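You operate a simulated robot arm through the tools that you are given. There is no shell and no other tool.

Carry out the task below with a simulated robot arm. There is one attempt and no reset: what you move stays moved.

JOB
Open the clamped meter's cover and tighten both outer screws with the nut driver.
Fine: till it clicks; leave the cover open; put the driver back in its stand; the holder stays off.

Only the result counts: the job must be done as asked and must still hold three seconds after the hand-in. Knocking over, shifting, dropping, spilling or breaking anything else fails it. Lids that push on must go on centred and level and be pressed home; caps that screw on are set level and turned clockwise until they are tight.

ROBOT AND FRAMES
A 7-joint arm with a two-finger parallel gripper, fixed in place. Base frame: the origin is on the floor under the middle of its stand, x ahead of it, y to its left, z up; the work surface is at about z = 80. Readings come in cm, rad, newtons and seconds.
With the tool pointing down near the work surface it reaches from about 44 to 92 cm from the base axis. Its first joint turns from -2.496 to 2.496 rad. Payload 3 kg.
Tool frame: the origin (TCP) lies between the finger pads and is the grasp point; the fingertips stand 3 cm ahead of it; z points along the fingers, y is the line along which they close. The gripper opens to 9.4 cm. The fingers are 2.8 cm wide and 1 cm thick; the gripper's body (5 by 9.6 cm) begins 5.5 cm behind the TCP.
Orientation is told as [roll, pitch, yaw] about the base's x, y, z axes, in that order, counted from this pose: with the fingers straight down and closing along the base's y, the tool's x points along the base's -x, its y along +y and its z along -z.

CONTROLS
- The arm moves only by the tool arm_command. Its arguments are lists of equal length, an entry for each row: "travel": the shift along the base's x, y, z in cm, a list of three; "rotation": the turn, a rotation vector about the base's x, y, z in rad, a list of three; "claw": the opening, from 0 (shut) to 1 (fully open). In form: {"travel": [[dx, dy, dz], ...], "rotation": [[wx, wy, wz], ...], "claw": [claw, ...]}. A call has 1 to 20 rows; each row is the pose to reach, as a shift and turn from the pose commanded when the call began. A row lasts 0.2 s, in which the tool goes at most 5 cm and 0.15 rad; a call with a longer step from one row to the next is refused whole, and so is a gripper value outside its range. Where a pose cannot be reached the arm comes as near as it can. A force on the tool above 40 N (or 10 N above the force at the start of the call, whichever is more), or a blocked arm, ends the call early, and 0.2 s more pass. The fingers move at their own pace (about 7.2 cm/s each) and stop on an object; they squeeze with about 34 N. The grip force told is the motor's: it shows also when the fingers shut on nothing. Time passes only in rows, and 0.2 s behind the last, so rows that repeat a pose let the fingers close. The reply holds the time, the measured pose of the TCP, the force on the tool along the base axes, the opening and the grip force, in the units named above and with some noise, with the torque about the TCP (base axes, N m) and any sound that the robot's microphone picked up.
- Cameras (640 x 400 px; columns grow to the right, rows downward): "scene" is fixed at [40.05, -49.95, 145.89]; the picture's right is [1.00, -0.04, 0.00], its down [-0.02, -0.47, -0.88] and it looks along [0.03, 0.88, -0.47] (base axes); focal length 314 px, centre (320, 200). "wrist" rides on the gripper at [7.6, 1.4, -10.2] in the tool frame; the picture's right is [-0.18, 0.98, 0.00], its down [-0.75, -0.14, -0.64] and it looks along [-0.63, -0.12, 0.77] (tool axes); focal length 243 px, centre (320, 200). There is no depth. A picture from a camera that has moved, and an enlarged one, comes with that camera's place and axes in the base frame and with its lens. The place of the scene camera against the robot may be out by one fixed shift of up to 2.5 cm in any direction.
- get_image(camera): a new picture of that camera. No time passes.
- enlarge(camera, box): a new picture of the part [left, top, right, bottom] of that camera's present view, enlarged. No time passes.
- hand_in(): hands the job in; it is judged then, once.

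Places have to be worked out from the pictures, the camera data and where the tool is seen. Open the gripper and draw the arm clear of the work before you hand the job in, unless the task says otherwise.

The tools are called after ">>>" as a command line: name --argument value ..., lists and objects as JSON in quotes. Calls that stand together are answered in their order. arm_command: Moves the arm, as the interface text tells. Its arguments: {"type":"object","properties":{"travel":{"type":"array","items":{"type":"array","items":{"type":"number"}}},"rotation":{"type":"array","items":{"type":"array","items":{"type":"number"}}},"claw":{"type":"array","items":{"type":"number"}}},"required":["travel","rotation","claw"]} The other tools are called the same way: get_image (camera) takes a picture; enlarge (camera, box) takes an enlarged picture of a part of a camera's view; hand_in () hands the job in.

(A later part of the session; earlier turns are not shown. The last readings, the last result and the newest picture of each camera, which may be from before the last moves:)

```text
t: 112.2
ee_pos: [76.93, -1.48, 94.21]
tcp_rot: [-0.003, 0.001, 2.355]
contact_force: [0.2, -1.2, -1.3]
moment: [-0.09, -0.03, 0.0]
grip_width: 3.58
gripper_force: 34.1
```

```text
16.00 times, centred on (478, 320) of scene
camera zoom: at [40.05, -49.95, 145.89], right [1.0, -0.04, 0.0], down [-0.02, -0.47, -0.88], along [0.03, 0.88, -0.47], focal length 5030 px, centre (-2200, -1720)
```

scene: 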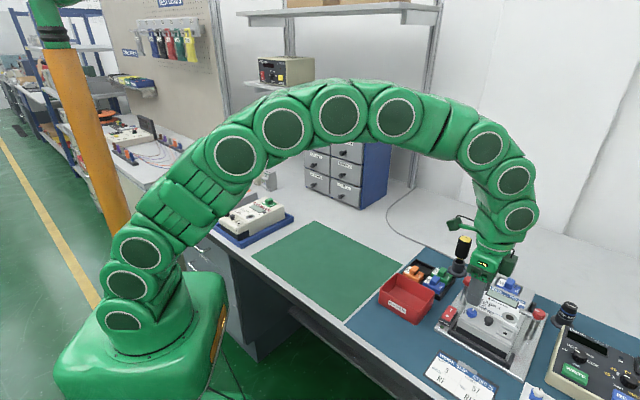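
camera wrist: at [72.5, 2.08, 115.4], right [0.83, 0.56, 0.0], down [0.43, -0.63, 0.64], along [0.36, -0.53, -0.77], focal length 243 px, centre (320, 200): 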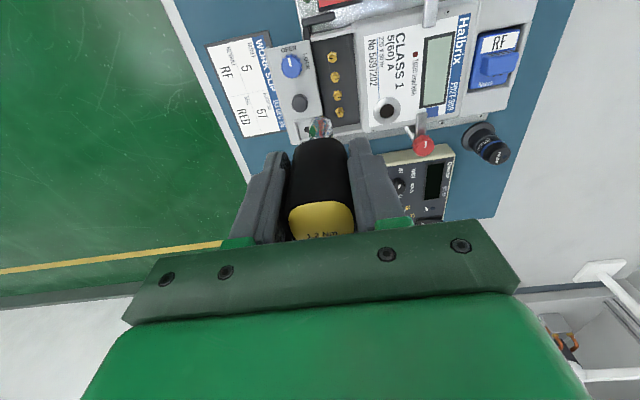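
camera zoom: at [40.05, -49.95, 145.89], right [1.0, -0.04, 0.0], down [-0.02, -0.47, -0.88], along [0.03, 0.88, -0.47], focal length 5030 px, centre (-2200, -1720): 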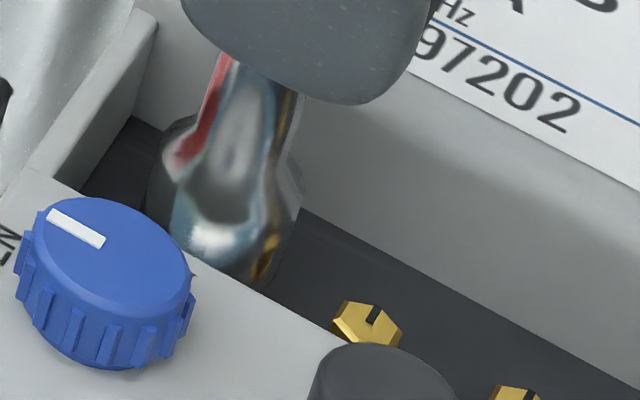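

The whole meter now follows the socket sideways slightly, meaning the screw head is already inside the socket; alignment in both views is within ~0.05 cm. I lower it further onto the screw, stopping lightly at contact.

>>> arm_command --travel '[[0, 0, -0.2], [0, 0, -0.4], [0, 0, -0.55], [0, 0, -0.65], [0, 0, -0.65]]' --rotation '[[0, 0, 0], [0, 0, 0], [0, 0, 0], [0, 0, 0], [0, 0, 0]]' --claw '[0.2, 0.2, 0.2, 0.2, 0.2]'

>>> enlarge --camera "wrist" --box '[280, 75, 360, 145]'

>>> enlarge --camera "scene" --box '[465, 310, 490, 330]'

```text
t: 113.4
ee_pos: [76.91, -1.41, 93.52]
tcp_rot: [-0.004, 0.002, 2.359]
contact_force: [-0.1, -0.1, -1.5]
moment: [-0.01, -0.02, 0.0]
grip_width: 3.6
gripper_force: 33.6
```

```text
5.71 times, centred on (320, 110) of wrist
camera zoom: at [81.17, -7.89, 103.76], right [-0.82, -0.57, 0.0], down [-0.44, 0.63, 0.64], along [-0.36, 0.53, -0.77], focal length 1386 px, centre (320, 714)
```

zoom: 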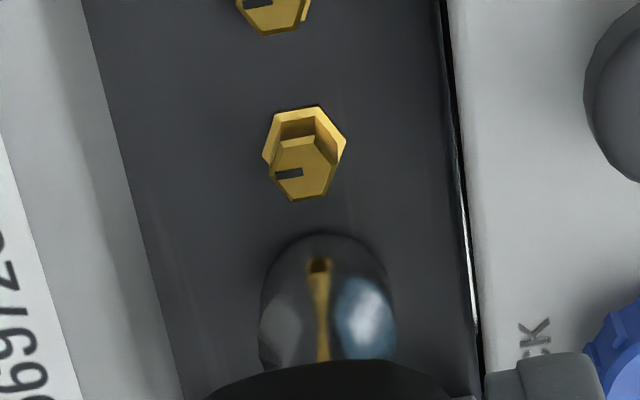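

```text
16.00 times, centred on (478, 320) of scene
camera zoom: at [40.05, -49.95, 145.89], right [1.0, -0.04, 0.0], down [-0.02, -0.47, -0.88], along [0.03, 0.88, -0.47], focal length 5030 px, centre (-2200, -1720)
```

zoom: 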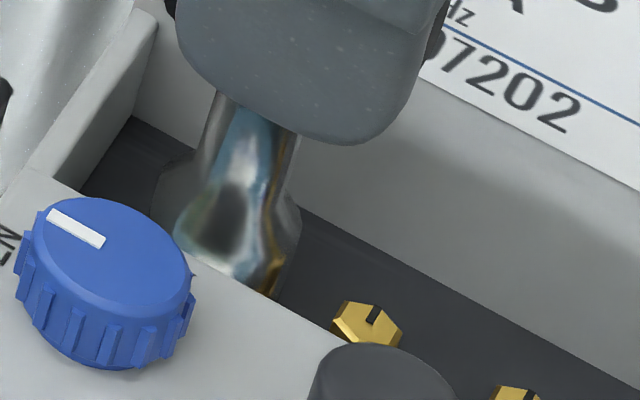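

No load yet and the socket is well down over the head. Now I rotate clockwise 0.4 rad about the driver's own axis (compensating the grip offset), watching the torque.

>>> arm_command --travel '[[-0.036, -0.038, 0], [-0.077, -0.073, 0], [-0.12, -0.103, 0], [-0.167, -0.129, 0]]' --rotation '[[0, 0, -0.1], [0, 0, -0.2], [0, 0, -0.3], [0, 0, -0.4]]' --claw '[0.2, 0.2, 0.2, 0.2]'

>>> enlarge --camera "scene" --box '[465, 305, 495, 330]'

>>> enlarge --camera "wrist" --box '[280, 75, 360, 145]'

```text
t: 114.4
ee_pos: [76.68, -1.57, 93.57]
tcp_rot: [-0.003, 0.002, 1.955]
contact_force: [0.8, -0.4, -1.3]
moment: [-0.03, -0.03, -0.06]
grip_width: 3.59
gripper_force: 34.0
```

```text
16.00 times, centred on (480, 318) of scene
camera zoom: at [40.05, -49.95, 145.89], right [1.0, -0.04, 0.0], down [-0.02, -0.47, -0.88], along [0.03, 0.88, -0.47], focal length 5030 px, centre (-2240, -1680)
```

zoom: 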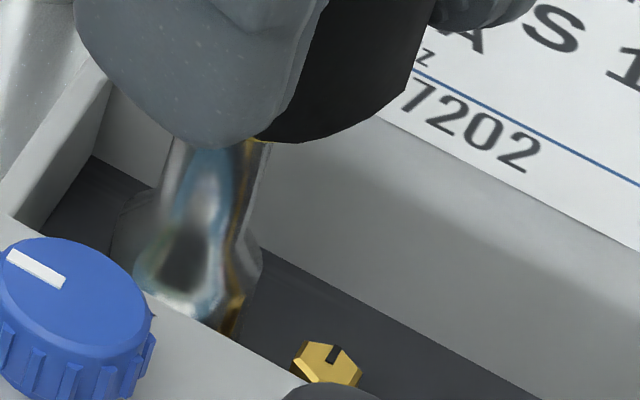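

```text
5.71 times, centred on (320, 110) of wrist
camera zoom: at [78.15, -9.19, 103.83], right [-0.98, -0.2, 0.0], down [-0.15, 0.75, 0.64], along [-0.12, 0.63, -0.77], focal length 1386 px, centre (320, 714)
```

zoom: 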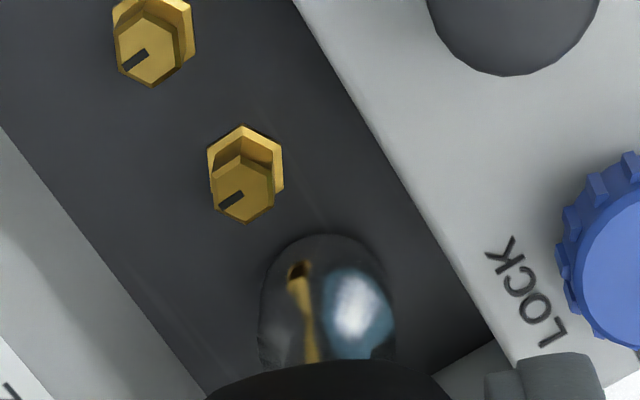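

Very low torque so far and no click. I continue clockwise another 1.0 rad with slight downward seating.

>>> arm_command --travel '[[-0.049, -0.021, -0.05], [-0.099, -0.038, -0.1], [-0.151, -0.049, -0.1], [-0.204, -0.055, -0.1], [-0.257, -0.055, -0.1], [-0.31, -0.05, -0.1], [-0.362, -0.04, -0.1], [-0.413, -0.025, -0.1], [-0.462, -0.005, -0.1], [-0.509, 0.02, -0.1]]' --rotation '[[0, 0, -0.1], [0, 0, -0.2], [0, 0, -0.3], [0, 0, -0.4], [0, 0, -0.5], [0, 0, -0.6], [0, 0, -0.7], [0, 0, -0.8], [0, 0, -0.9], [0, 0, -1.0]]' --claw '[0.2, 0.2, 0.2, 0.2, 0.2, 0.2, 0.2, 0.2, 0.2, 0.2]'

>>> enlarge --camera "scene" --box '[465, 305, 495, 330]'

>>> enlarge --camera "wrist" --box '[280, 75, 360, 145]'

```text
t: 116.6
ee_pos: [76.13, -1.46, 93.43]
tcp_rot: [-0.006, 0.001, 0.955]
contact_force: [0.4, -1.0, 13.8]
moment: [-0.06, -0.05, -0.04]
grip_width: 3.6
gripper_force: 33.8
```

```text
16.00 times, centred on (480, 318) of scene
camera zoom: at [40.05, -49.95, 145.89], right [1.0, -0.04, 0.0], down [-0.02, -0.47, -0.88], along [0.03, 0.88, -0.47], focal length 5030 px, centre (-2240, -1680)
```

zoom: 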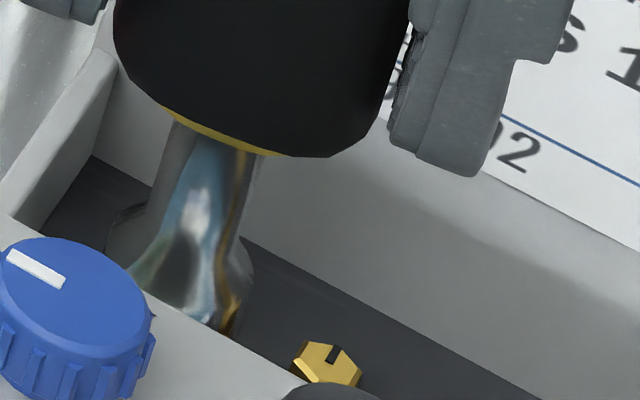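

```text
5.71 times, centred on (320, 110) of wrist
camera zoom: at [70.5, -6.95, 103.64], right [-0.7, 0.72, -0.01], down [0.55, 0.54, 0.64], along [0.46, 0.44, -0.77], focal length 1386 px, centre (320, 714)
```

zoom: 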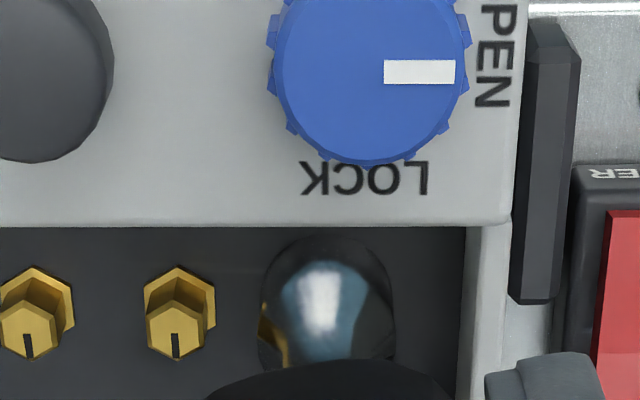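

No torque at all, so I want to verify whether S1's mark actually turned. I lift 3 cm and look.

>>> arm_command --travel '[[0, 0, 0.5], [0, 0, 1.2], [0, 0, 2.2], [0, 0, 3.2], [0, 0, 3.2]]' --rotation '[[0, 0, 0], [0, 0, 0], [0, 0, 0], [0, 0, 0], [0, 0, 0]]' --claw '[0.2, 0.2, 0.2, 0.2, 0.2]'

>>> enlarge --camera "wrist" --box '[270, 65, 370, 145]'

>>> enlarge --camera "scene" --box '[460, 295, 500, 330]'

```text
t: 117.8
ee_pos: [76.25, -1.57, 96.61]
tcp_rot: [-0.004, 0.004, 0.955]
contact_force: [0.4, -0.1, -1.2]
moment: [-0.01, 0.01, -0.02]
grip_width: 3.59
gripper_force: 33.9
```

```text
5.00 times, centred on (320, 105) of wrist
camera zoom: at [70.57, -6.96, 106.82], right [-0.7, 0.72, 0.0], down [0.55, 0.54, 0.64], along [0.46, 0.44, -0.77], focal length 1213 px, centre (320, 675)
```

zoom: 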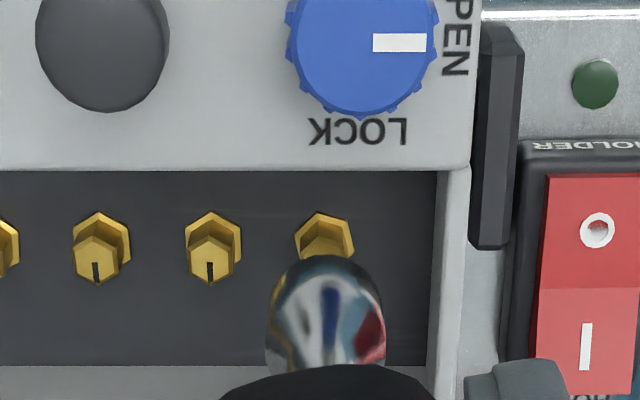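

```text
11.43 times, centred on (480, 312) of scene
camera zoom: at [40.05, -49.95, 145.89], right [1.0, -0.04, 0.0], down [-0.02, -0.47, -0.88], along [0.03, 0.88, -0.47], focal length 3593 px, centre (-1509, -1086)
```

zoom: 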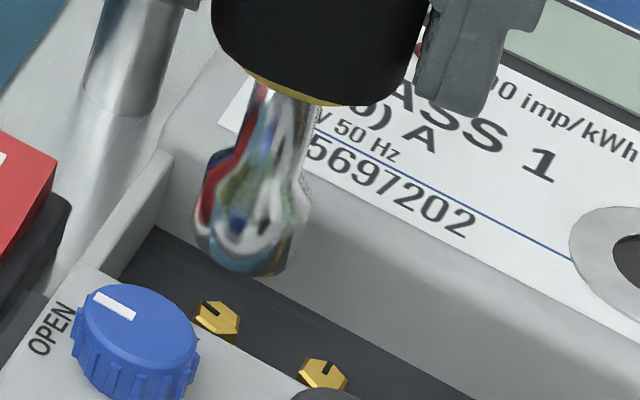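

The mark on S1 has turned from ~201° to ~135°: the socket does grip and turn the screw. Alignment is still good, so I lower again and continue clockwise.

>>> arm_command --travel '[[0, 0, -1], [0, 0, -2], [0, 0, -2.6], [0, 0, -3.0], [0, 0, -3.1]]' --rotation '[[0, 0, 0], [0, 0, 0], [0, 0, 0], [0, 0, 0], [0, 0, 0]]' --claw '[0.2, 0.2, 0.2, 0.2, 0.2]'

>>> enlarge --camera "wrist" --box '[280, 75, 360, 145]'

```text
t: 119.0
ee_pos: [76.17, -1.57, 93.53]
tcp_rot: [-0.004, 0.003, 0.956]
contact_force: [-0.2, 0.0, -1.3]
moment: [-0.01, -0.03, 0.0]
grip_width: 3.58
gripper_force: 34.0
```

```text
5.71 times, centred on (320, 110) of wrist
camera zoom: at [70.61, -6.96, 103.83], right [-0.7, 0.72, 0.0], down [0.55, 0.54, 0.64], along [0.46, 0.44, -0.77], focal length 1386 px, centre (320, 714)
```

zoom: 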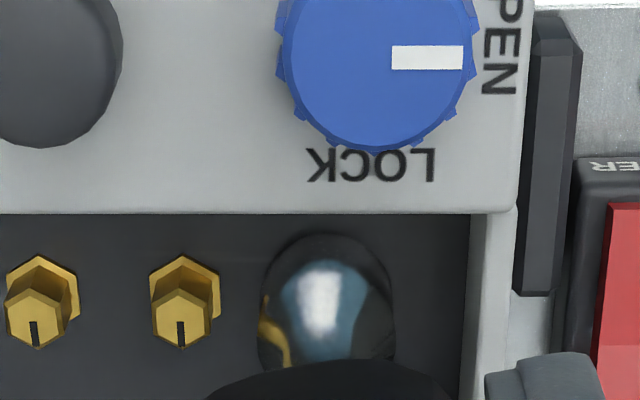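

Seated again. Continue clockwise another 0.8 rad.

>>> arm_command --travel '[[-0.044, 0.03, -0.05], [-0.085, 0.063, -0.08], [-0.123, 0.101, -0.08], [-0.156, 0.142, -0.08], [-0.185, 0.187, -0.08], [-0.21, 0.234, -0.08], [-0.23, 0.283, -0.08], [-0.244, 0.334, -0.08]]' --rotation '[[0, 0, -0.1], [0, 0, -0.2], [0, 0, -0.3], [0, 0, -0.4], [0, 0, -0.5], [0, 0, -0.6], [0, 0, -0.7], [0, 0, -0.8]]' --claw '[0.2, 0.2, 0.2, 0.2, 0.2, 0.2, 0.2, 0.2]'

>>> enlarge --camera "scene" --box '[460, 295, 500, 330]'

>>> enlarge --camera "wrist" --box '[280, 75, 360, 145]'

```text
t: 120.8
ee_pos: [75.91, -1.35, 93.33]
tcp_rot: [-0.004, 0.003, 0.155]
contact_force: [0.5, 0.1, -1.8]
moment: [0.02, -0.02, 0.44]
grip_width: 3.6
gripper_force: 34.2
```

```text
11.43 times, centred on (480, 312) of scene
camera zoom: at [40.05, -49.95, 145.89], right [1.0, -0.04, 0.0], down [-0.02, -0.47, -0.88], along [0.03, 0.88, -0.47], focal length 3593 px, centre (-1509, -1086)
```

zoom: 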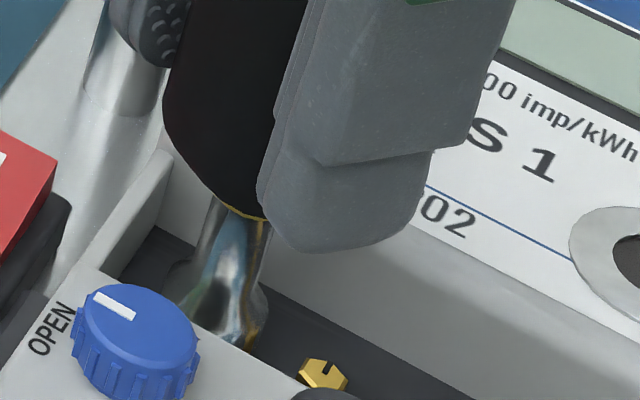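

```text
5.71 times, centred on (320, 110) of wrist
camera zoom: at [68.13, -0.98, 103.66], right [0.03, 1.0, 0.0], down [0.77, -0.02, 0.64], along [0.64, -0.02, -0.77], focal length 1386 px, centre (320, 714)
```

zoom: 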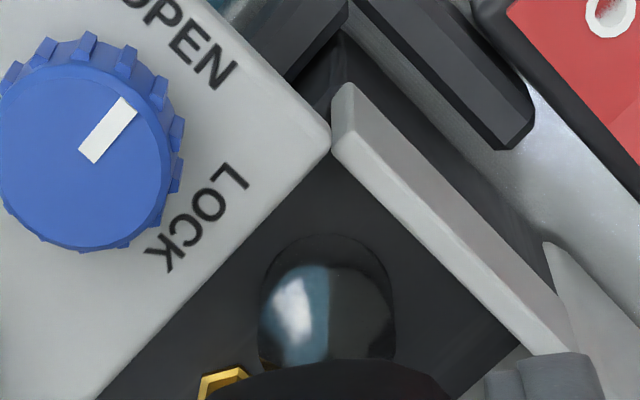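

Torque has risen to 0.44 N·m: the screw is tightening. Continue clockwise until the click.

>>> arm_command --travel '[[-0.01, 0.052, 0], [-0.014, 0.105, 0], [-0.013, 0.159, 0], [-0.007, 0.211, 0]]' --rotation '[[0, 0, -0.1], [0, 0, -0.2], [0, 0, -0.3], [0, 0, -0.4]]' --claw '[0.2, 0.2, 0.2, 0.2]'

```text
t: 121.8
ee_pos: [76.01, -1.02, 93.35]
tcp_rot: [-0.003, 0.002, -0.244]
contact_force: [-1.1, 0.1, 4.9]
moment: [0.08, 0.07, 0.81]
grip_width: 3.59
gripper_force: 33.9
```

Torque is now 0.81 N·m, still no click. Continue in small increments.

>>> arm_command --travel '[[0.012, 0.052, 0], [0.028, 0.103, 0], [0.05, 0.151, 0]]' --rotation '[[0, 0, -0.1], [0, 0, -0.2], [0, 0, -0.3]]' --claw '[0.2, 0.2, 0.2]'

```text
t: 122.6
ee_pos: [75.98, -0.78, 93.39]
tcp_rot: [-0.003, 0.003, -0.544]
contact_force: [3.5, -3.2, 9.3]
moment: [-0.16, -0.47, 0.99]
grip_width: 3.6
gripper_force: 33.7
```

0.99 N·m; close to the 1.2 N·m setting. A bit more.

>>> arm_command --travel '[[0.013, 0.023, 0], [0.026, 0.046, 0], [0.041, 0.068, 0], [0.057, 0.09, 0]]' --rotation '[[0, 0, -0.05], [0, 0, -0.1], [0, 0, -0.15], [0, 0, -0.2]]' --claw '[0.2, 0.2, 0.2, 0.2]'

>>> enlarge --camera "wrist" --box '[250, 75, 390, 235]'

```text
t: 123.6
ee_pos: [75.89, -0.68, 93.48]
tcp_rot: [-0.004, 0.003, -0.744]
contact_force: [4.8, 2.9, 3.1]
moment: [0.15, -0.38, 1.19]
grip_width: 3.68
gripper_force: 34.0
```

```text
2.50 times, centred on (320, 155) of wrist
camera zoom: at [71.31, 5.42, 103.65], right [0.8, 0.6, 0.0], down [0.46, -0.61, 0.64], along [0.38, -0.51, -0.77], focal length 606 px, centre (320, 312)
```

zoom: 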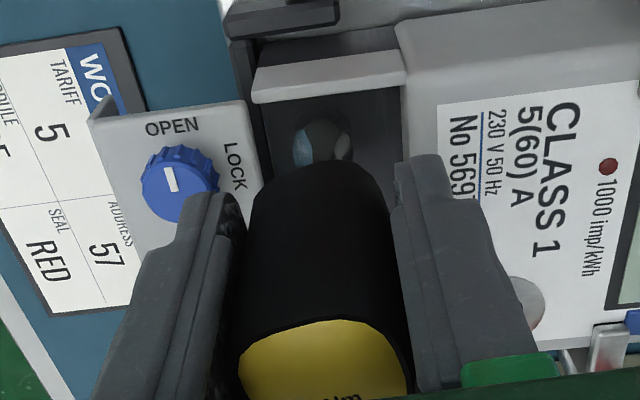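

1.19 N·m; just at the threshold. One more small increment.

>>> arm_command --travel '[[0.017, 0.02, 0], [0.035, 0.04, 0], [0.035, 0.04, 0]]' --rotation '[[0, 0, -0.05], [0, 0, -0.1], [0, 0, -0.1]]' --claw '[0.2, 0.2, 0.2]'

>>> enlarge --camera "wrist" --box '[250, 75, 390, 235]'

```text
t: 124.4
ee_pos: [75.99, -0.65, 93.42]
tcp_rot: [-0.004, 0.003, -0.843]
contact_force: [-0.2, 0.9, 0.2]
moment: [0.03, -0.04, 1.21]
grip_width: 3.72
gripper_force: 33.8
```

```text
2.50 times, centred on (320, 155) of wrist
camera zoom: at [72.03, 5.96, 103.66], right [0.86, 0.52, 0.0], down [0.4, -0.66, 0.64], along [0.33, -0.55, -0.77], focal length 606 px, centre (320, 312)
```

zoom: 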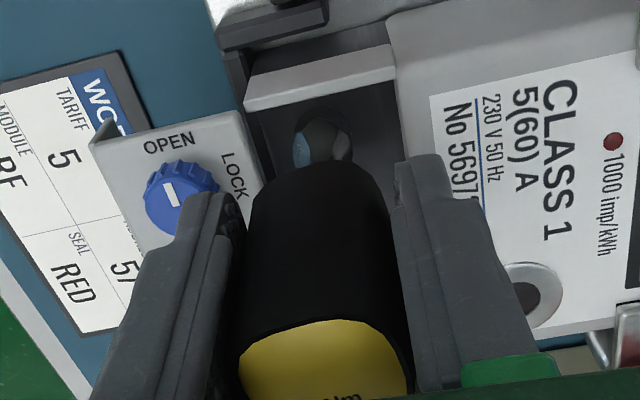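

1.21 N·m without a reported click yet; another small turn.

>>> arm_command --travel '[[0.017, 0.018, 0], [0.036, 0.035, 0], [0.056, 0.05, 0]]' --rotation '[[0, 0, -0.05], [0, 0, -0.1], [0, 0, -0.15]]' --claw '[0.2, 0.2, 0.2]'

>>> enlarge --camera "wrist" --box '[250, 75, 390, 235]'

```text
t: 125.2
ee_pos: [76.08, -0.55, 93.47]
tcp_rot: [-0.004, 0.004, -0.992]
contact_force: [0.4, 0.5, 0.2]
moment: [0.05, -0.06, 1.19]
grip_width: 3.74
gripper_force: 34.1
```

```text
2.50 times, centred on (320, 155) of wrist
camera zoom: at [73.17, 6.47, 103.65], right [0.92, 0.38, 0.0], down [0.3, -0.71, 0.64], along [0.24, -0.59, -0.77], focal length 606 px, centre (320, 312)
```

zoom: 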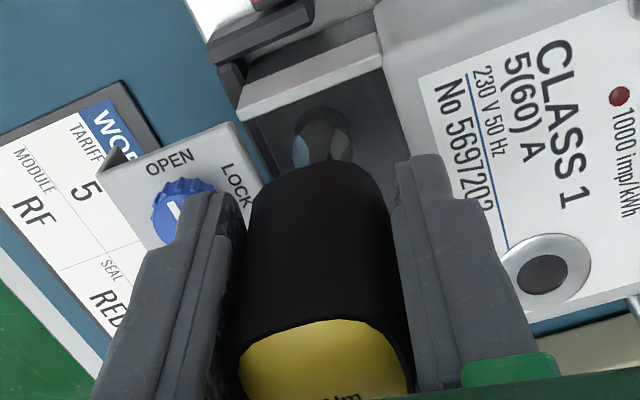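

Torque holds at ~1.2 N·m while I turn, so the driver's clutch is near slipping. I continue a little further for the click.

>>> arm_command --travel '[[0.02, 0.015, 0], [0.042, 0.029, 0], [0.064, 0.041, 0], [0.087, 0.052, 0], [0.11, 0.06, 0]]' --rotation '[[0, 0, -0.05], [0, 0, -0.1], [0, 0, -0.15], [0, 0, -0.2], [0, 0, -0.25]]' --claw '[0.2, 0.2, 0.2, 0.2, 0.2]'

>>> enlarge --camera "wrist" --box '[250, 75, 390, 235]'

>>> enlarge --camera "scene" --box '[450, 275, 530, 345]'

```text
t: 126.4
ee_pos: [76.17, -0.53, 93.46]
tcp_rot: [-0.006, 0.003, -1.243]
contact_force: [0.1, 0.3, -0.9]
moment: [0.03, -0.02, 1.19]
grip_width: 3.73
gripper_force: 33.7
```

```text
2.50 times, centred on (320, 155) of wrist
camera zoom: at [75.1, 7.03, 103.65], right [0.99, 0.14, 0.0], down [0.11, -0.76, 0.64], along [0.09, -0.63, -0.77], focal length 606 px, centre (320, 312)
```

zoom: 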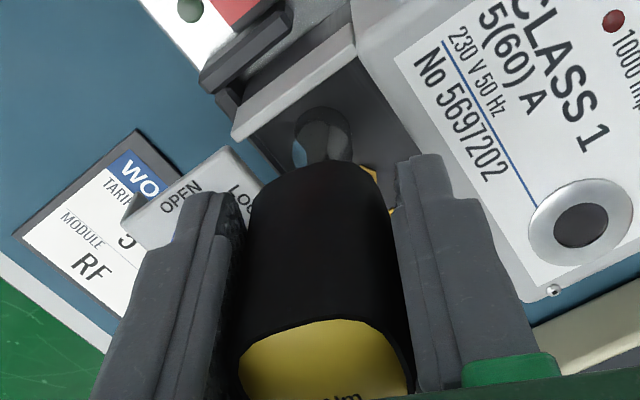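

```text
5.71 times, centred on (490, 310) of scene
camera zoom: at [40.05, -49.95, 145.89], right [1.0, -0.04, 0.0], down [-0.02, -0.47, -0.88], along [0.03, 0.88, -0.47], focal length 1796 px, centre (-651, -429)
```

zoom: 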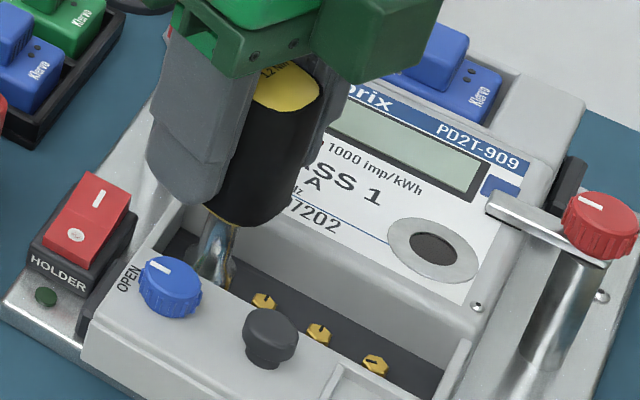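

Torque stays at 1.19 while turning, with no click reported. I'll lift off and look at S1's mark and the handle in the grip to see what slipped.

>>> arm_command --travel '[[0, 0, 0.5], [0, 0, 1.2], [0, 0, 2.2], [0, 0, 3.2], [0, 0, 3.2]]' --rotation '[[0, 0, 0], [0, 0, 0], [0, 0, 0], [0, 0, 0], [0, 0, 0]]' --claw '[0.2, 0.2, 0.2, 0.2, 0.2]'

>>> enlarge --camera "scene" --box '[460, 295, 500, 330]'

>>> enlarge --camera "wrist" --box '[250, 65, 390, 235]'

```text
t: 127.6
ee_pos: [76.4, -0.62, 96.45]
tcp_rot: [-0.003, 0.001, -1.242]
contact_force: [0.0, -0.2, -0.9]
moment: [0.01, 0.01, 0.03]
grip_width: 3.72
gripper_force: 34.6
```

```text
11.43 times, centred on (480, 312) of scene
camera zoom: at [40.05, -49.95, 145.89], right [1.0, -0.04, 0.0], down [-0.02, -0.47, -0.88], along [0.03, 0.88, -0.47], focal length 3593 px, centre (-1509, -1086)
```

zoom: 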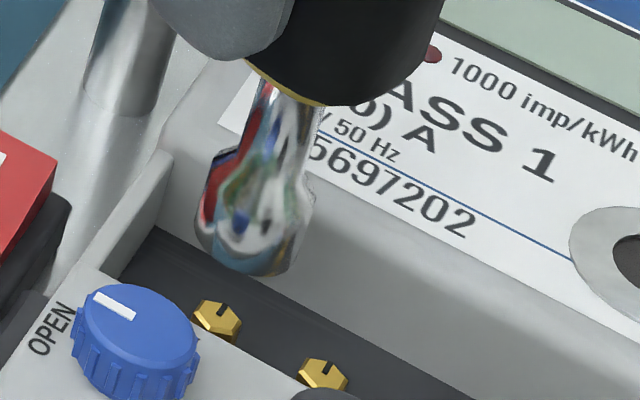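

```text
2.35 times, centred on (320, 150) of wrist
camera zoom: at [75.29, 7.02, 106.81], right [0.99, 0.14, 0.0], down [0.11, -0.76, 0.64], along [0.09, -0.63, -0.77], focal length 571 px, centre (320, 318)
```

zoom: 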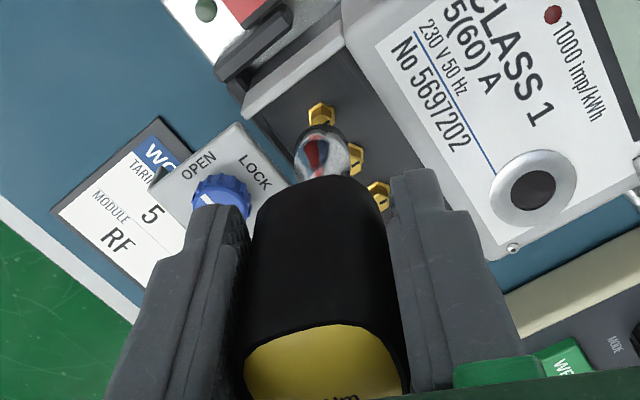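

>>> enlarge --camera "scene" --box '[466, 316, 490, 334]'

>>> enlarge --camera "wrist" --box '[295, 85, 365, 155]'

```text
16.00 times, centred on (478, 325) of scene
camera zoom: at [40.05, -49.95, 145.89], right [1.0, -0.04, 0.0], down [-0.02, -0.47, -0.88], along [0.03, 0.88, -0.47], focal length 5030 px, centre (-2208, -1800)
```

zoom: 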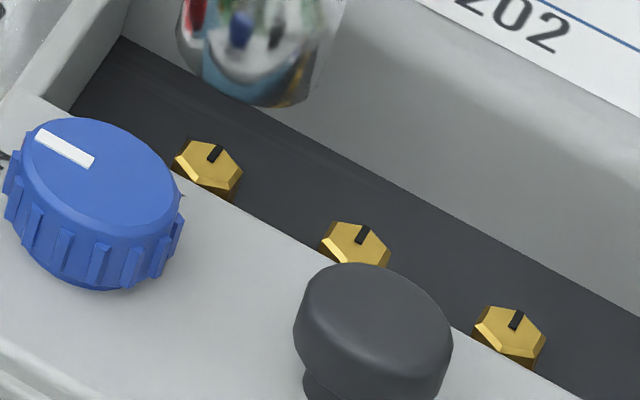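

```text
5.71 times, centred on (330, 120) of wrist
camera zoom: at [75.29, 7.02, 106.81], right [0.99, 0.14, 0.0], down [0.11, -0.76, 0.64], along [0.09, -0.63, -0.77], focal length 1386 px, centre (263, 657)
```

zoom: 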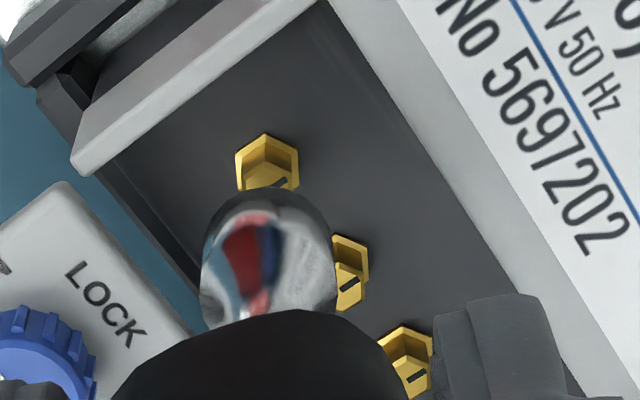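

S1's mark now matches the inner screws (even ~8° past), so it is tight and the slip at 1.2 N·m looks like the driver's clutch, but no click was reported yet. I'll raise, rotate back 180° (hex symmetry) and re-engage to turn further until the click sounds.

>>> arm_command --travel '[[-0.02, -0.06, 0.5], [-0.05, -0.12, 1], [-0.08, -0.19, 1], [-0.1, -0.25, 1], [-0.13, -0.32, 1], [-0.15, -0.38, 1], [-0.18, -0.44, 1], [-0.2, -0.51, 1], [-0.23, -0.57, 1], [-0.25, -0.63, 1], [-0.28, -0.7, 1], [-0.28, -0.7, 1]]' --rotation '[[0, 0, 0.143], [0, 0, 0.286], [0, 0, 0.429], [0, 0, 0.572], [0, 0, 0.715], [0, 0, 0.858], [0, 0, 1.0], [0, 0, 1.143], [0, 0, 1.286], [0, 0, 1.429], [0, 0, 1.571], [0, 0, 1.571]]' --claw '[0.2, 0.2, 0.2, 0.2, 0.2, 0.2, 0.2, 0.2, 0.2, 0.2, 0.2, 0.2]'

>>> arm_command --travel '[[0.06, -0.03, 0], [0.13, -0.05, 0], [0.19, -0.08, 0], [0.25, -0.1, 0], [0.32, -0.13, 0], [0.38, -0.15, 0], [0.44, -0.18, 0], [0.51, -0.2, 0], [0.57, -0.23, 0], [0.63, -0.25, 0], [0.698, -0.28, -1], [0.698, -0.28, -1]]' --rotation '[[0, 0, 0.143], [0, 0, 0.286], [0, 0, 0.429], [0, 0, 0.572], [0, 0, 0.715], [0, 0, 0.858], [0, 0, 1.0], [0, 0, 1.143], [0, 0, 1.286], [0, 0, 1.429], [0, 0, 1.571], [0, 0, 1.571]]' --claw '[0.2, 0.2, 0.2, 0.2, 0.2, 0.2, 0.2, 0.2, 0.2, 0.2, 0.2, 0.2]'

>>> enlarge --camera "wrist" --box '[270, 65, 370, 145]'

>>> enlarge --camera "scene" --box '[460, 295, 500, 330]'

```text
t: 130.2
ee_pos: [75.98, -1.12, 97.68]
tcp_rot: [-0.003, 0.005, 0.331]
contact_force: [0.4, -0.3, -0.8]
moment: [0.02, 0.0, 0.01]
grip_width: 3.64
gripper_force: 33.6
```

```text
t: 132.8
ee_pos: [76.74, -1.53, 96.54]
tcp_rot: [-0.005, 0.001, 1.9]
contact_force: [0.7, 0.2, -1.5]
moment: [-0.01, 0.0, 0.0]
grip_width: 3.61
gripper_force: 34.4
```

```text
5.00 times, centred on (320, 105) of wrist
camera zoom: at [77.74, -9.24, 106.91], right [-0.99, -0.14, 0.0], down [-0.11, 0.76, 0.64], along [-0.09, 0.63, -0.77], focal length 1213 px, centre (320, 675)
```

zoom: 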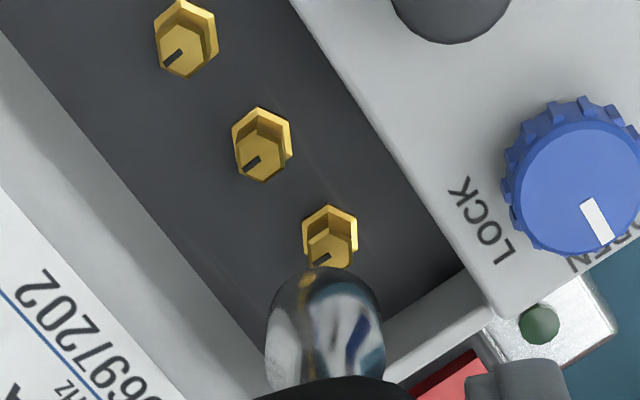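

```text
11.43 times, centred on (480, 312) of scene
camera zoom: at [40.05, -49.95, 145.89], right [1.0, -0.04, 0.0], down [-0.02, -0.47, -0.88], along [0.03, 0.88, -0.47], focal length 3593 px, centre (-1509, -1086)
```

zoom: 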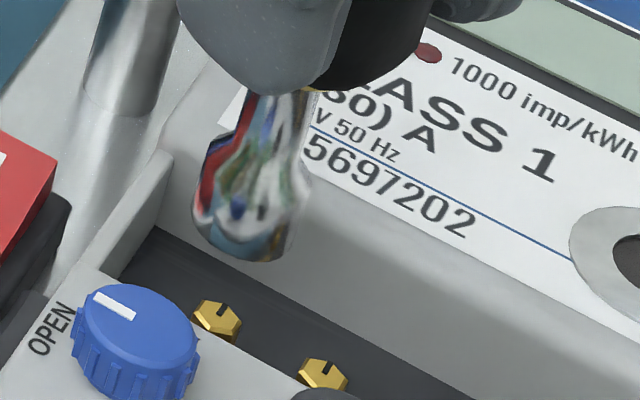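

The handle re-seated flat in the pads (width back to 3.61). The socket is within ~0.1 cm of S1; I apply a small correction and lower again.

>>> arm_command --travel '[[-0.04, -0.08, -0.5], [-0.04, -0.08, -1.2], [-0.04, -0.08, -1.8], [-0.04, -0.08, -2.0], [-0.04, -0.08, -2.0]]' --rotation '[[0, 0, 0], [0, 0, 0], [0, 0, 0], [0, 0, 0], [0, 0, 0]]' --claw '[0.2, 0.2, 0.2, 0.2, 0.2]'

>>> enlarge --camera "wrist" --box '[280, 75, 360, 145]'

>>> enlarge --camera "scene" --box '[460, 295, 500, 330]'

```text
t: 134.0
ee_pos: [76.7, -1.83, 94.56]
tcp_rot: [-0.004, 0.003, 1.898]
contact_force: [-0.9, 0.6, -1.2]
moment: [-0.01, 0.0, 0.01]
grip_width: 3.56
gripper_force: 34.0
```

```text
5.71 times, centred on (320, 110) of wrist
camera zoom: at [77.7, -9.41, 104.81], right [-0.99, -0.14, 0.0], down [-0.11, 0.76, 0.64], along [-0.09, 0.63, -0.77], focal length 1386 px, centre (320, 714)
```

zoom: 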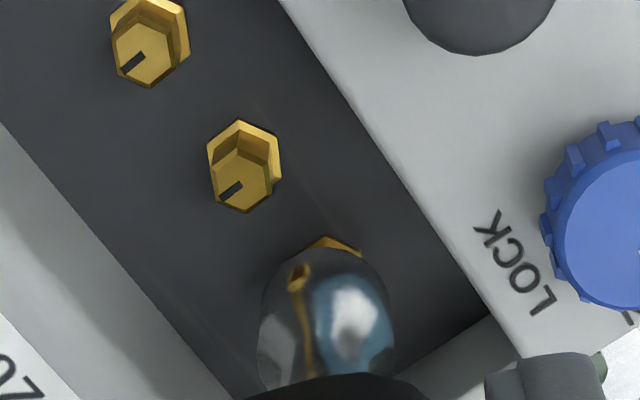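

```text
11.43 times, centred on (480, 312) of scene
camera zoom: at [40.05, -49.95, 145.89], right [1.0, -0.04, 0.0], down [-0.02, -0.47, -0.88], along [0.03, 0.88, -0.47], focal length 3593 px, centre (-1509, -1086)
```

zoom: 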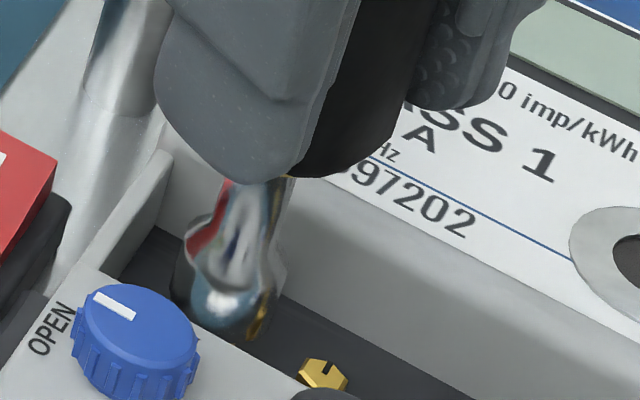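

Aligned on S1 in both views (the driver has slid up ~0.4 cm in the grip). Continue lowering until it seats.

>>> arm_command --travel '[[0, 0, -0.3], [0, 0, -0.6], [0, 0, -0.9], [0, 0, -1.1], [0, 0, -1.3], [0, 0, -1.4]]' --rotation '[[0, 0, 0], [0, 0, 0], [0, 0, 0], [0, 0, 0], [0, 0, 0], [0, 0, 0]]' --claw '[0.2, 0.2, 0.2, 0.2, 0.2, 0.2]'

>>> enlarge --camera "wrist" --box '[280, 75, 360, 145]'

```text
t: 135.4
ee_pos: [76.6, -1.54, 93.32]
tcp_rot: [-0.005, 0.003, 1.899]
contact_force: [-2.8, -4.2, 13.6]
moment: [-0.15, 0.4, 0.12]
grip_width: 3.61
gripper_force: 33.7
```

```text
5.71 times, centred on (320, 110) of wrist
camera zoom: at [77.62, -9.34, 103.65], right [-0.99, -0.14, 0.0], down [-0.11, 0.76, 0.64], along [-0.09, 0.63, -0.77], focal length 1386 px, centre (320, 714)
```

zoom: 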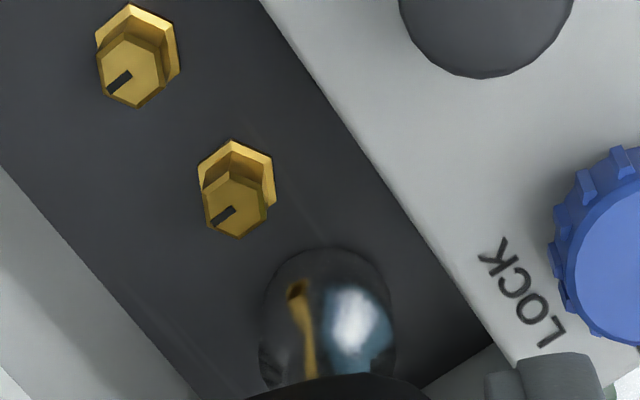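

Seated with 14 N down. Now rotate clockwise in small steps to find the torque and the click.

>>> arm_command --travel '[[-0.05, -0.018, 0], [-0.101, -0.032, 0], [-0.154, -0.04, 0]]' --rotation '[[0, 0, -0.1], [0, 0, -0.2], [0, 0, -0.3]]' --claw '[0.2, 0.2, 0.2]'

```text
t: 136.2
ee_pos: [76.39, -1.63, 93.36]
tcp_rot: [-0.005, 0.004, 1.595]
contact_force: [-5.9, -8.0, 30.6]
moment: [-0.24, 0.32, 1.2]
grip_width: 3.59
gripper_force: 34.1
```

Torque is right back at 1.2 N·m, so S1 is tight and engaged. I ease the downward force and turn on slowly, listening for the click.

>>> arm_command --travel '[[-0.02, 0.03, 0.06], [-0.07, 0.03, 0.08], [-0.12, 0.03, 0.08], [-0.17, 0.035, 0.08]]' --rotation '[[0, 0, -0.1], [0, 0, -0.2], [0, 0, -0.3], [0, 0, -0.4]]' --claw '[0.2, 0.2, 0.2, 0.2]'

>>> enlarge --camera "wrist" --box '[250, 75, 390, 235]'

```text
t: 137.2
ee_pos: [76.34, -1.62, 93.3]
tcp_rot: [-0.004, 0.001, 1.199]
contact_force: [-7.0, -2.8, 27.0]
moment: [0.08, 0.4, 1.27]
grip_width: 3.66
gripper_force: 33.7
```

```text
2.50 times, centred on (320, 155) of wrist
camera zoom: at [72.16, -8.12, 103.61], right [-0.85, 0.53, 0.0], down [0.4, 0.65, 0.64], along [0.34, 0.54, -0.77], focal length 606 px, centre (320, 312)
```

zoom: 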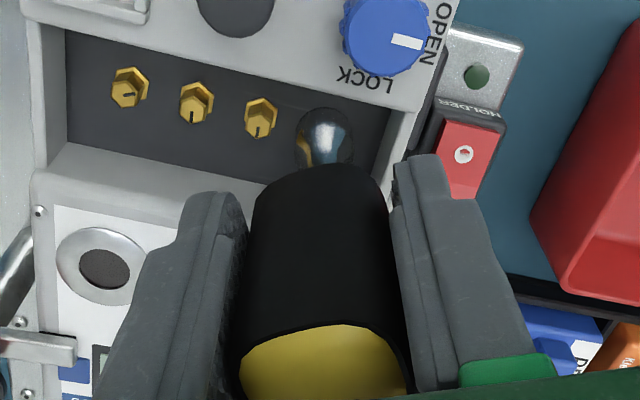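

Torque stays ~1.2–1.27 N·m as I turn. I'll lift briefly to see whether the screw or the driver's clutch is moving.

>>> arm_command --travel '[[0, 0, 0.5], [0, 0, 1.2], [0, 0, 2.2], [0, 0, 3.2], [0, 0, 3.2]]' --rotation '[[0, 0, 0], [0, 0, 0], [0, 0, 0], [0, 0, 0], [0, 0, 0]]' --claw '[0.2, 0.2, 0.2, 0.2, 0.2]'

>>> enlarge --camera "scene" --box '[466, 316, 490, 334]'

>>> enlarge --camera "wrist" --box '[250, 65, 390, 235]'

>>> enlarge --camera "scene" --box '[445, 265, 515, 325]'

```text
t: 138.4
ee_pos: [76.32, -1.63, 96.5]
tcp_rot: [-0.005, 0.004, 1.199]
contact_force: [-0.4, 0.6, -0.9]
moment: [-0.02, -0.02, 0.0]
grip_width: 3.62
gripper_force: 34.0
```

```text
16.00 times, centred on (478, 325) of scene
camera zoom: at [40.05, -49.95, 145.89], right [1.0, -0.04, 0.0], down [-0.02, -0.47, -0.88], along [0.03, 0.88, -0.47], focal length 5030 px, centre (-2208, -1800)
```

zoom: 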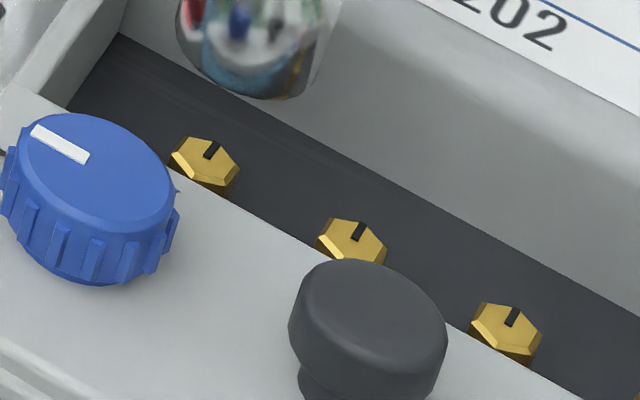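

```text
2.35 times, centred on (320, 150) of wrist
camera zoom: at [72.11, -8.24, 106.82], right [-0.85, 0.53, 0.0], down [0.4, 0.65, 0.64], along [0.34, 0.54, -0.77], focal length 571 px, centre (320, 318)
```

zoom: 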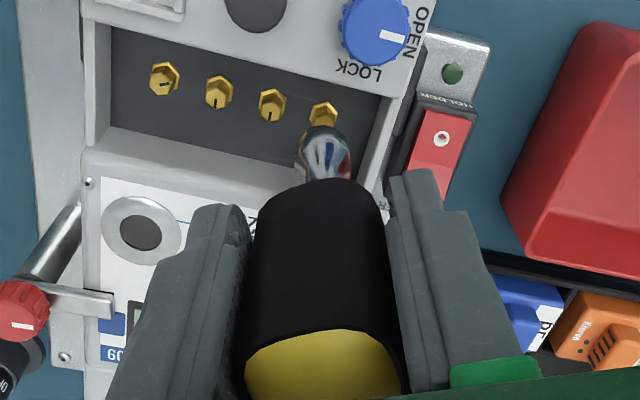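

```text
6.67 times, centred on (480, 295) of scene
camera zoom: at [40.05, -49.95, 145.89], right [1.0, -0.04, 0.0], down [-0.02, -0.47, -0.88], along [0.03, 0.88, -0.47], focal length 2096 px, centre (-747, -433)
```

zoom: 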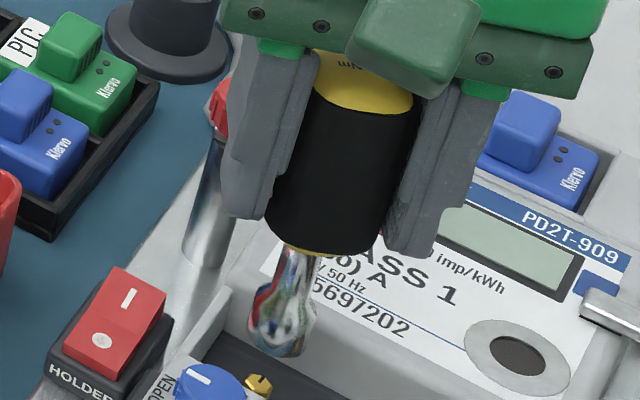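

S1's mark is unchanged, so either the clutch or my grip is slipping. I'll zoom on the handle's top text to see how the handle is oriented relative to the fingers.

>>> enlarge --camera "scene" --box '[468, 268, 500, 292]'

>>> enlarge --camera "wrist" --box '[280, 180, 370, 240]'

```text
16.00 times, centred on (484, 280) of scene
camera zoom: at [40.05, -49.95, 145.89], right [1.0, -0.04, 0.0], down [-0.02, -0.47, -0.88], along [0.03, 0.88, -0.47], focal length 5030 px, centre (-2304, -1080)
```

zoom: 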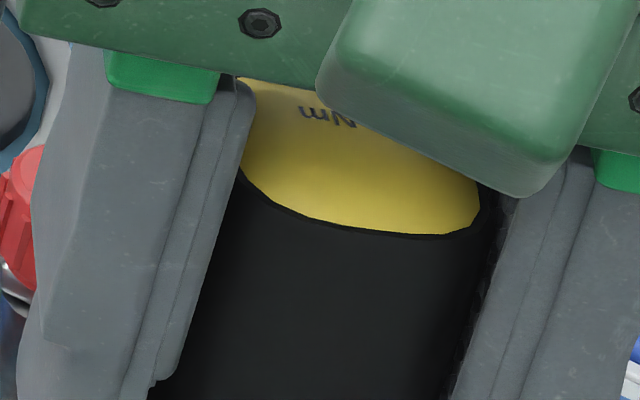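

```text
6.67 times, centred on (325, 210) of wrist
camera zoom: at [72.11, -8.24, 106.82], right [-0.85, 0.53, 0.0], down [0.4, 0.65, 0.64], along [0.34, 0.54, -0.77], focal length 1618 px, centre (287, 133)
```

zoom: 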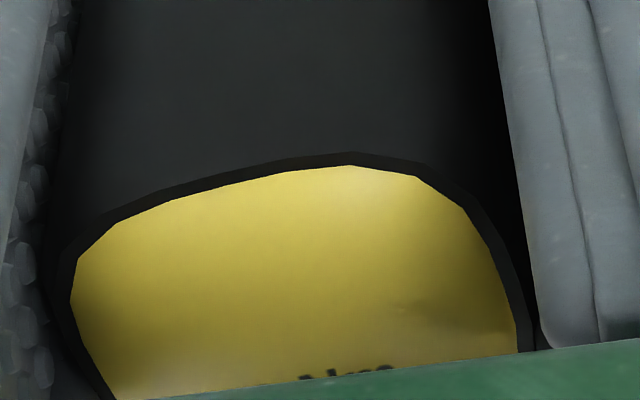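

I need to decide between clutch slip and grip slip. I'll re-engage here, apply torque again and, while loaded, zoom on the handle's text relative to the fingers.

>>> arm_command --travel '[[0, 0, -1], [0, 0, -2], [0, 0, -2.6], [0, 0, -2.9], [0, 0, -3.05]]' --rotation '[[0, 0, 0], [0, 0, 0], [0, 0, 0], [0, 0, 0], [0, 0, 0]]' --claw '[0.2, 0.2, 0.2, 0.2, 0.2]'

>>> arm_command --travel '[[-0.05, 0.018, 0], [-0.098, 0.041, 0], [-0.143, 0.068, 0], [-0.186, 0.1, 0]]' --rotation '[[0, 0, -0.1], [0, 0, -0.2], [0, 0, -0.3], [0, 0, -0.4]]' --claw '[0.2, 0.2, 0.2, 0.2]'

>>> enlarge --camera "scene" --box '[460, 268, 500, 300]'

>>> enlarge --camera "wrist" --box '[280, 180, 370, 240]'

```text
t: 139.6
ee_pos: [76.26, -1.61, 93.58]
tcp_rot: [-0.005, 0.003, 1.198]
contact_force: [0.0, 0.2, -1.8]
moment: [-0.03, 0.0, 0.03]
grip_width: 3.59
gripper_force: 33.2
```

```text
t: 140.6
ee_pos: [76.05, -1.58, 93.32]
tcp_rot: [-0.004, 0.004, 0.797]
contact_force: [0.5, 0.4, -1.4]
moment: [0.0, 0.02, 1.19]
grip_width: 3.6
gripper_force: 34.0
```

```text
12.50 times, centred on (480, 284) of scene
camera zoom: at [40.05, -49.95, 145.89], right [1.0, -0.04, 0.0], down [-0.02, -0.47, -0.88], along [0.03, 0.88, -0.47], focal length 3930 px, centre (-1680, -850)
```

zoom: 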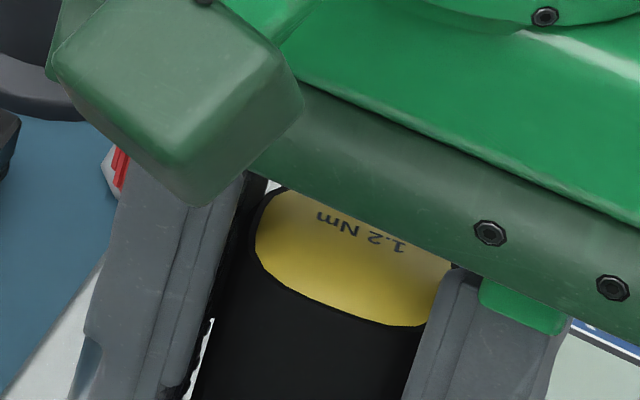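

```text
6.67 times, centred on (325, 210) of wrist
camera zoom: at [69.73, -6.05, 103.69], right [-0.57, 0.82, 0.0], down [0.63, 0.44, 0.64], along [0.53, 0.37, -0.77], focal length 1618 px, centre (287, 133)
```

zoom: 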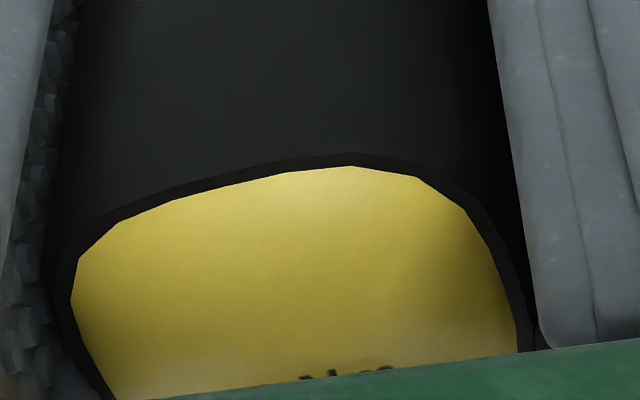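

Loaded at 1.19 N·m, the handle sits exactly as before in the fingers. I rotate another 0.4 rad under load and compare again.

>>> arm_command --travel '[[-0.04, 0.033, 0], [-0.076, 0.07, 0], [-0.108, 0.111, 0], [-0.136, 0.154, 0]]' --rotation '[[0, 0, -0.1], [0, 0, -0.2], [0, 0, -0.3], [0, 0, -0.4]]' --claw '[0.2, 0.2, 0.2, 0.2]'

>>> enlarge --camera "wrist" --box '[280, 180, 370, 240]'

>>> enlarge --camera "scene" --box '[460, 268, 500, 300]'

```text
t: 141.6
ee_pos: [76.01, -1.32, 93.32]
tcp_rot: [-0.004, 0.004, 0.399]
contact_force: [-0.8, 0.9, -1.1]
moment: [0.1, 0.1, 1.19]
grip_width: 3.63
gripper_force: 34.4
```

```text
6.67 times, centred on (325, 210) of wrist
camera zoom: at [68.47, -3.06, 103.64], right [-0.21, 0.98, 0.0], down [0.75, 0.16, 0.64], along [0.63, 0.13, -0.77], focal length 1618 px, centre (287, 133)
```

zoom: 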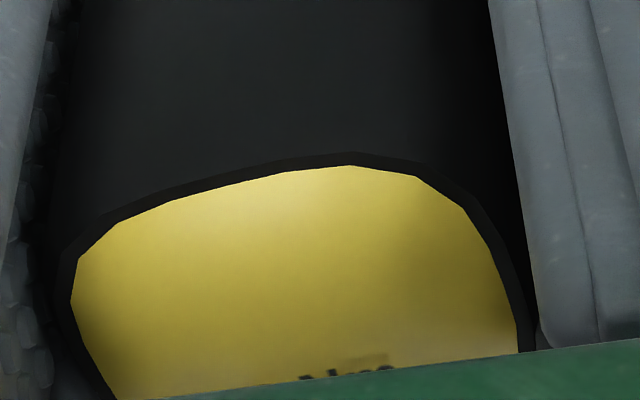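

```text
12.50 times, centred on (480, 284) of scene
camera zoom: at [40.05, -49.95, 145.89], right [1.0, -0.04, 0.0], down [-0.02, -0.47, -0.88], along [0.03, 0.88, -0.47], focal length 3930 px, centre (-1680, -850)
```

zoom: 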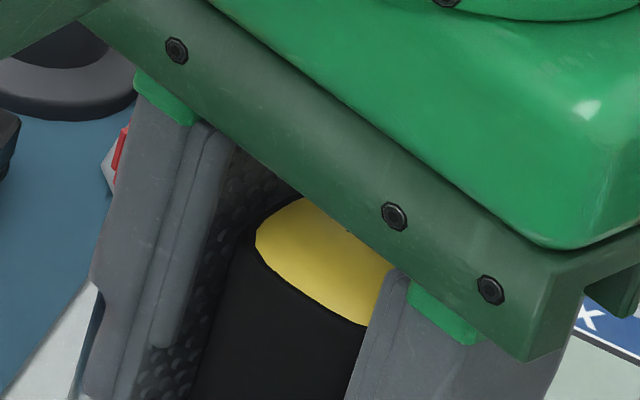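

The handle is identical in the grip, so the driver's clutch itself is slipping at 1.2 N·m. I keep turning in this engagement to pass a full clutch step and get the click.

>>> arm_command --travel '[[-0.024, 0.046, 0], [-0.043, 0.095, 0], [-0.057, 0.146, 0], [-0.066, 0.199, 0], [-0.07, 0.252, 0], [-0.068, 0.305, 0]]' --rotation '[[0, 0, -0.1], [0, 0, -0.2], [0, 0, -0.3], [0, 0, -0.4], [0, 0, -0.5], [0, 0, -0.6]]' --claw '[0.2, 0.2, 0.2, 0.2, 0.2, 0.2]'

>>> enlarge --camera "wrist" --box '[250, 75, 390, 235]'

```text
t: 143.0
ee_pos: [76.06, -1.13, 93.33]
tcp_rot: [-0.004, 0.002, -0.203]
contact_force: [0.1, 1.7, -1.6]
moment: [0.16, 0.01, 1.21]
grip_width: 3.66
gripper_force: 34.1
```

```text
2.50 times, centred on (320, 155) of wrist
camera zoom: at [68.77, 1.77, 103.72], right [0.38, 0.93, 0.0], down [0.71, -0.29, 0.64], along [0.59, -0.24, -0.77], focal length 606 px, centre (320, 312)
```

zoom: 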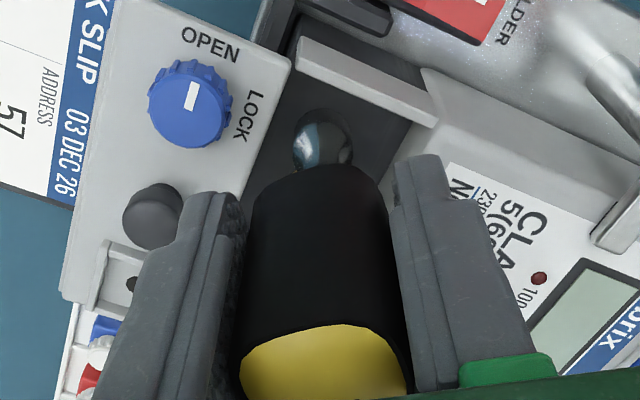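

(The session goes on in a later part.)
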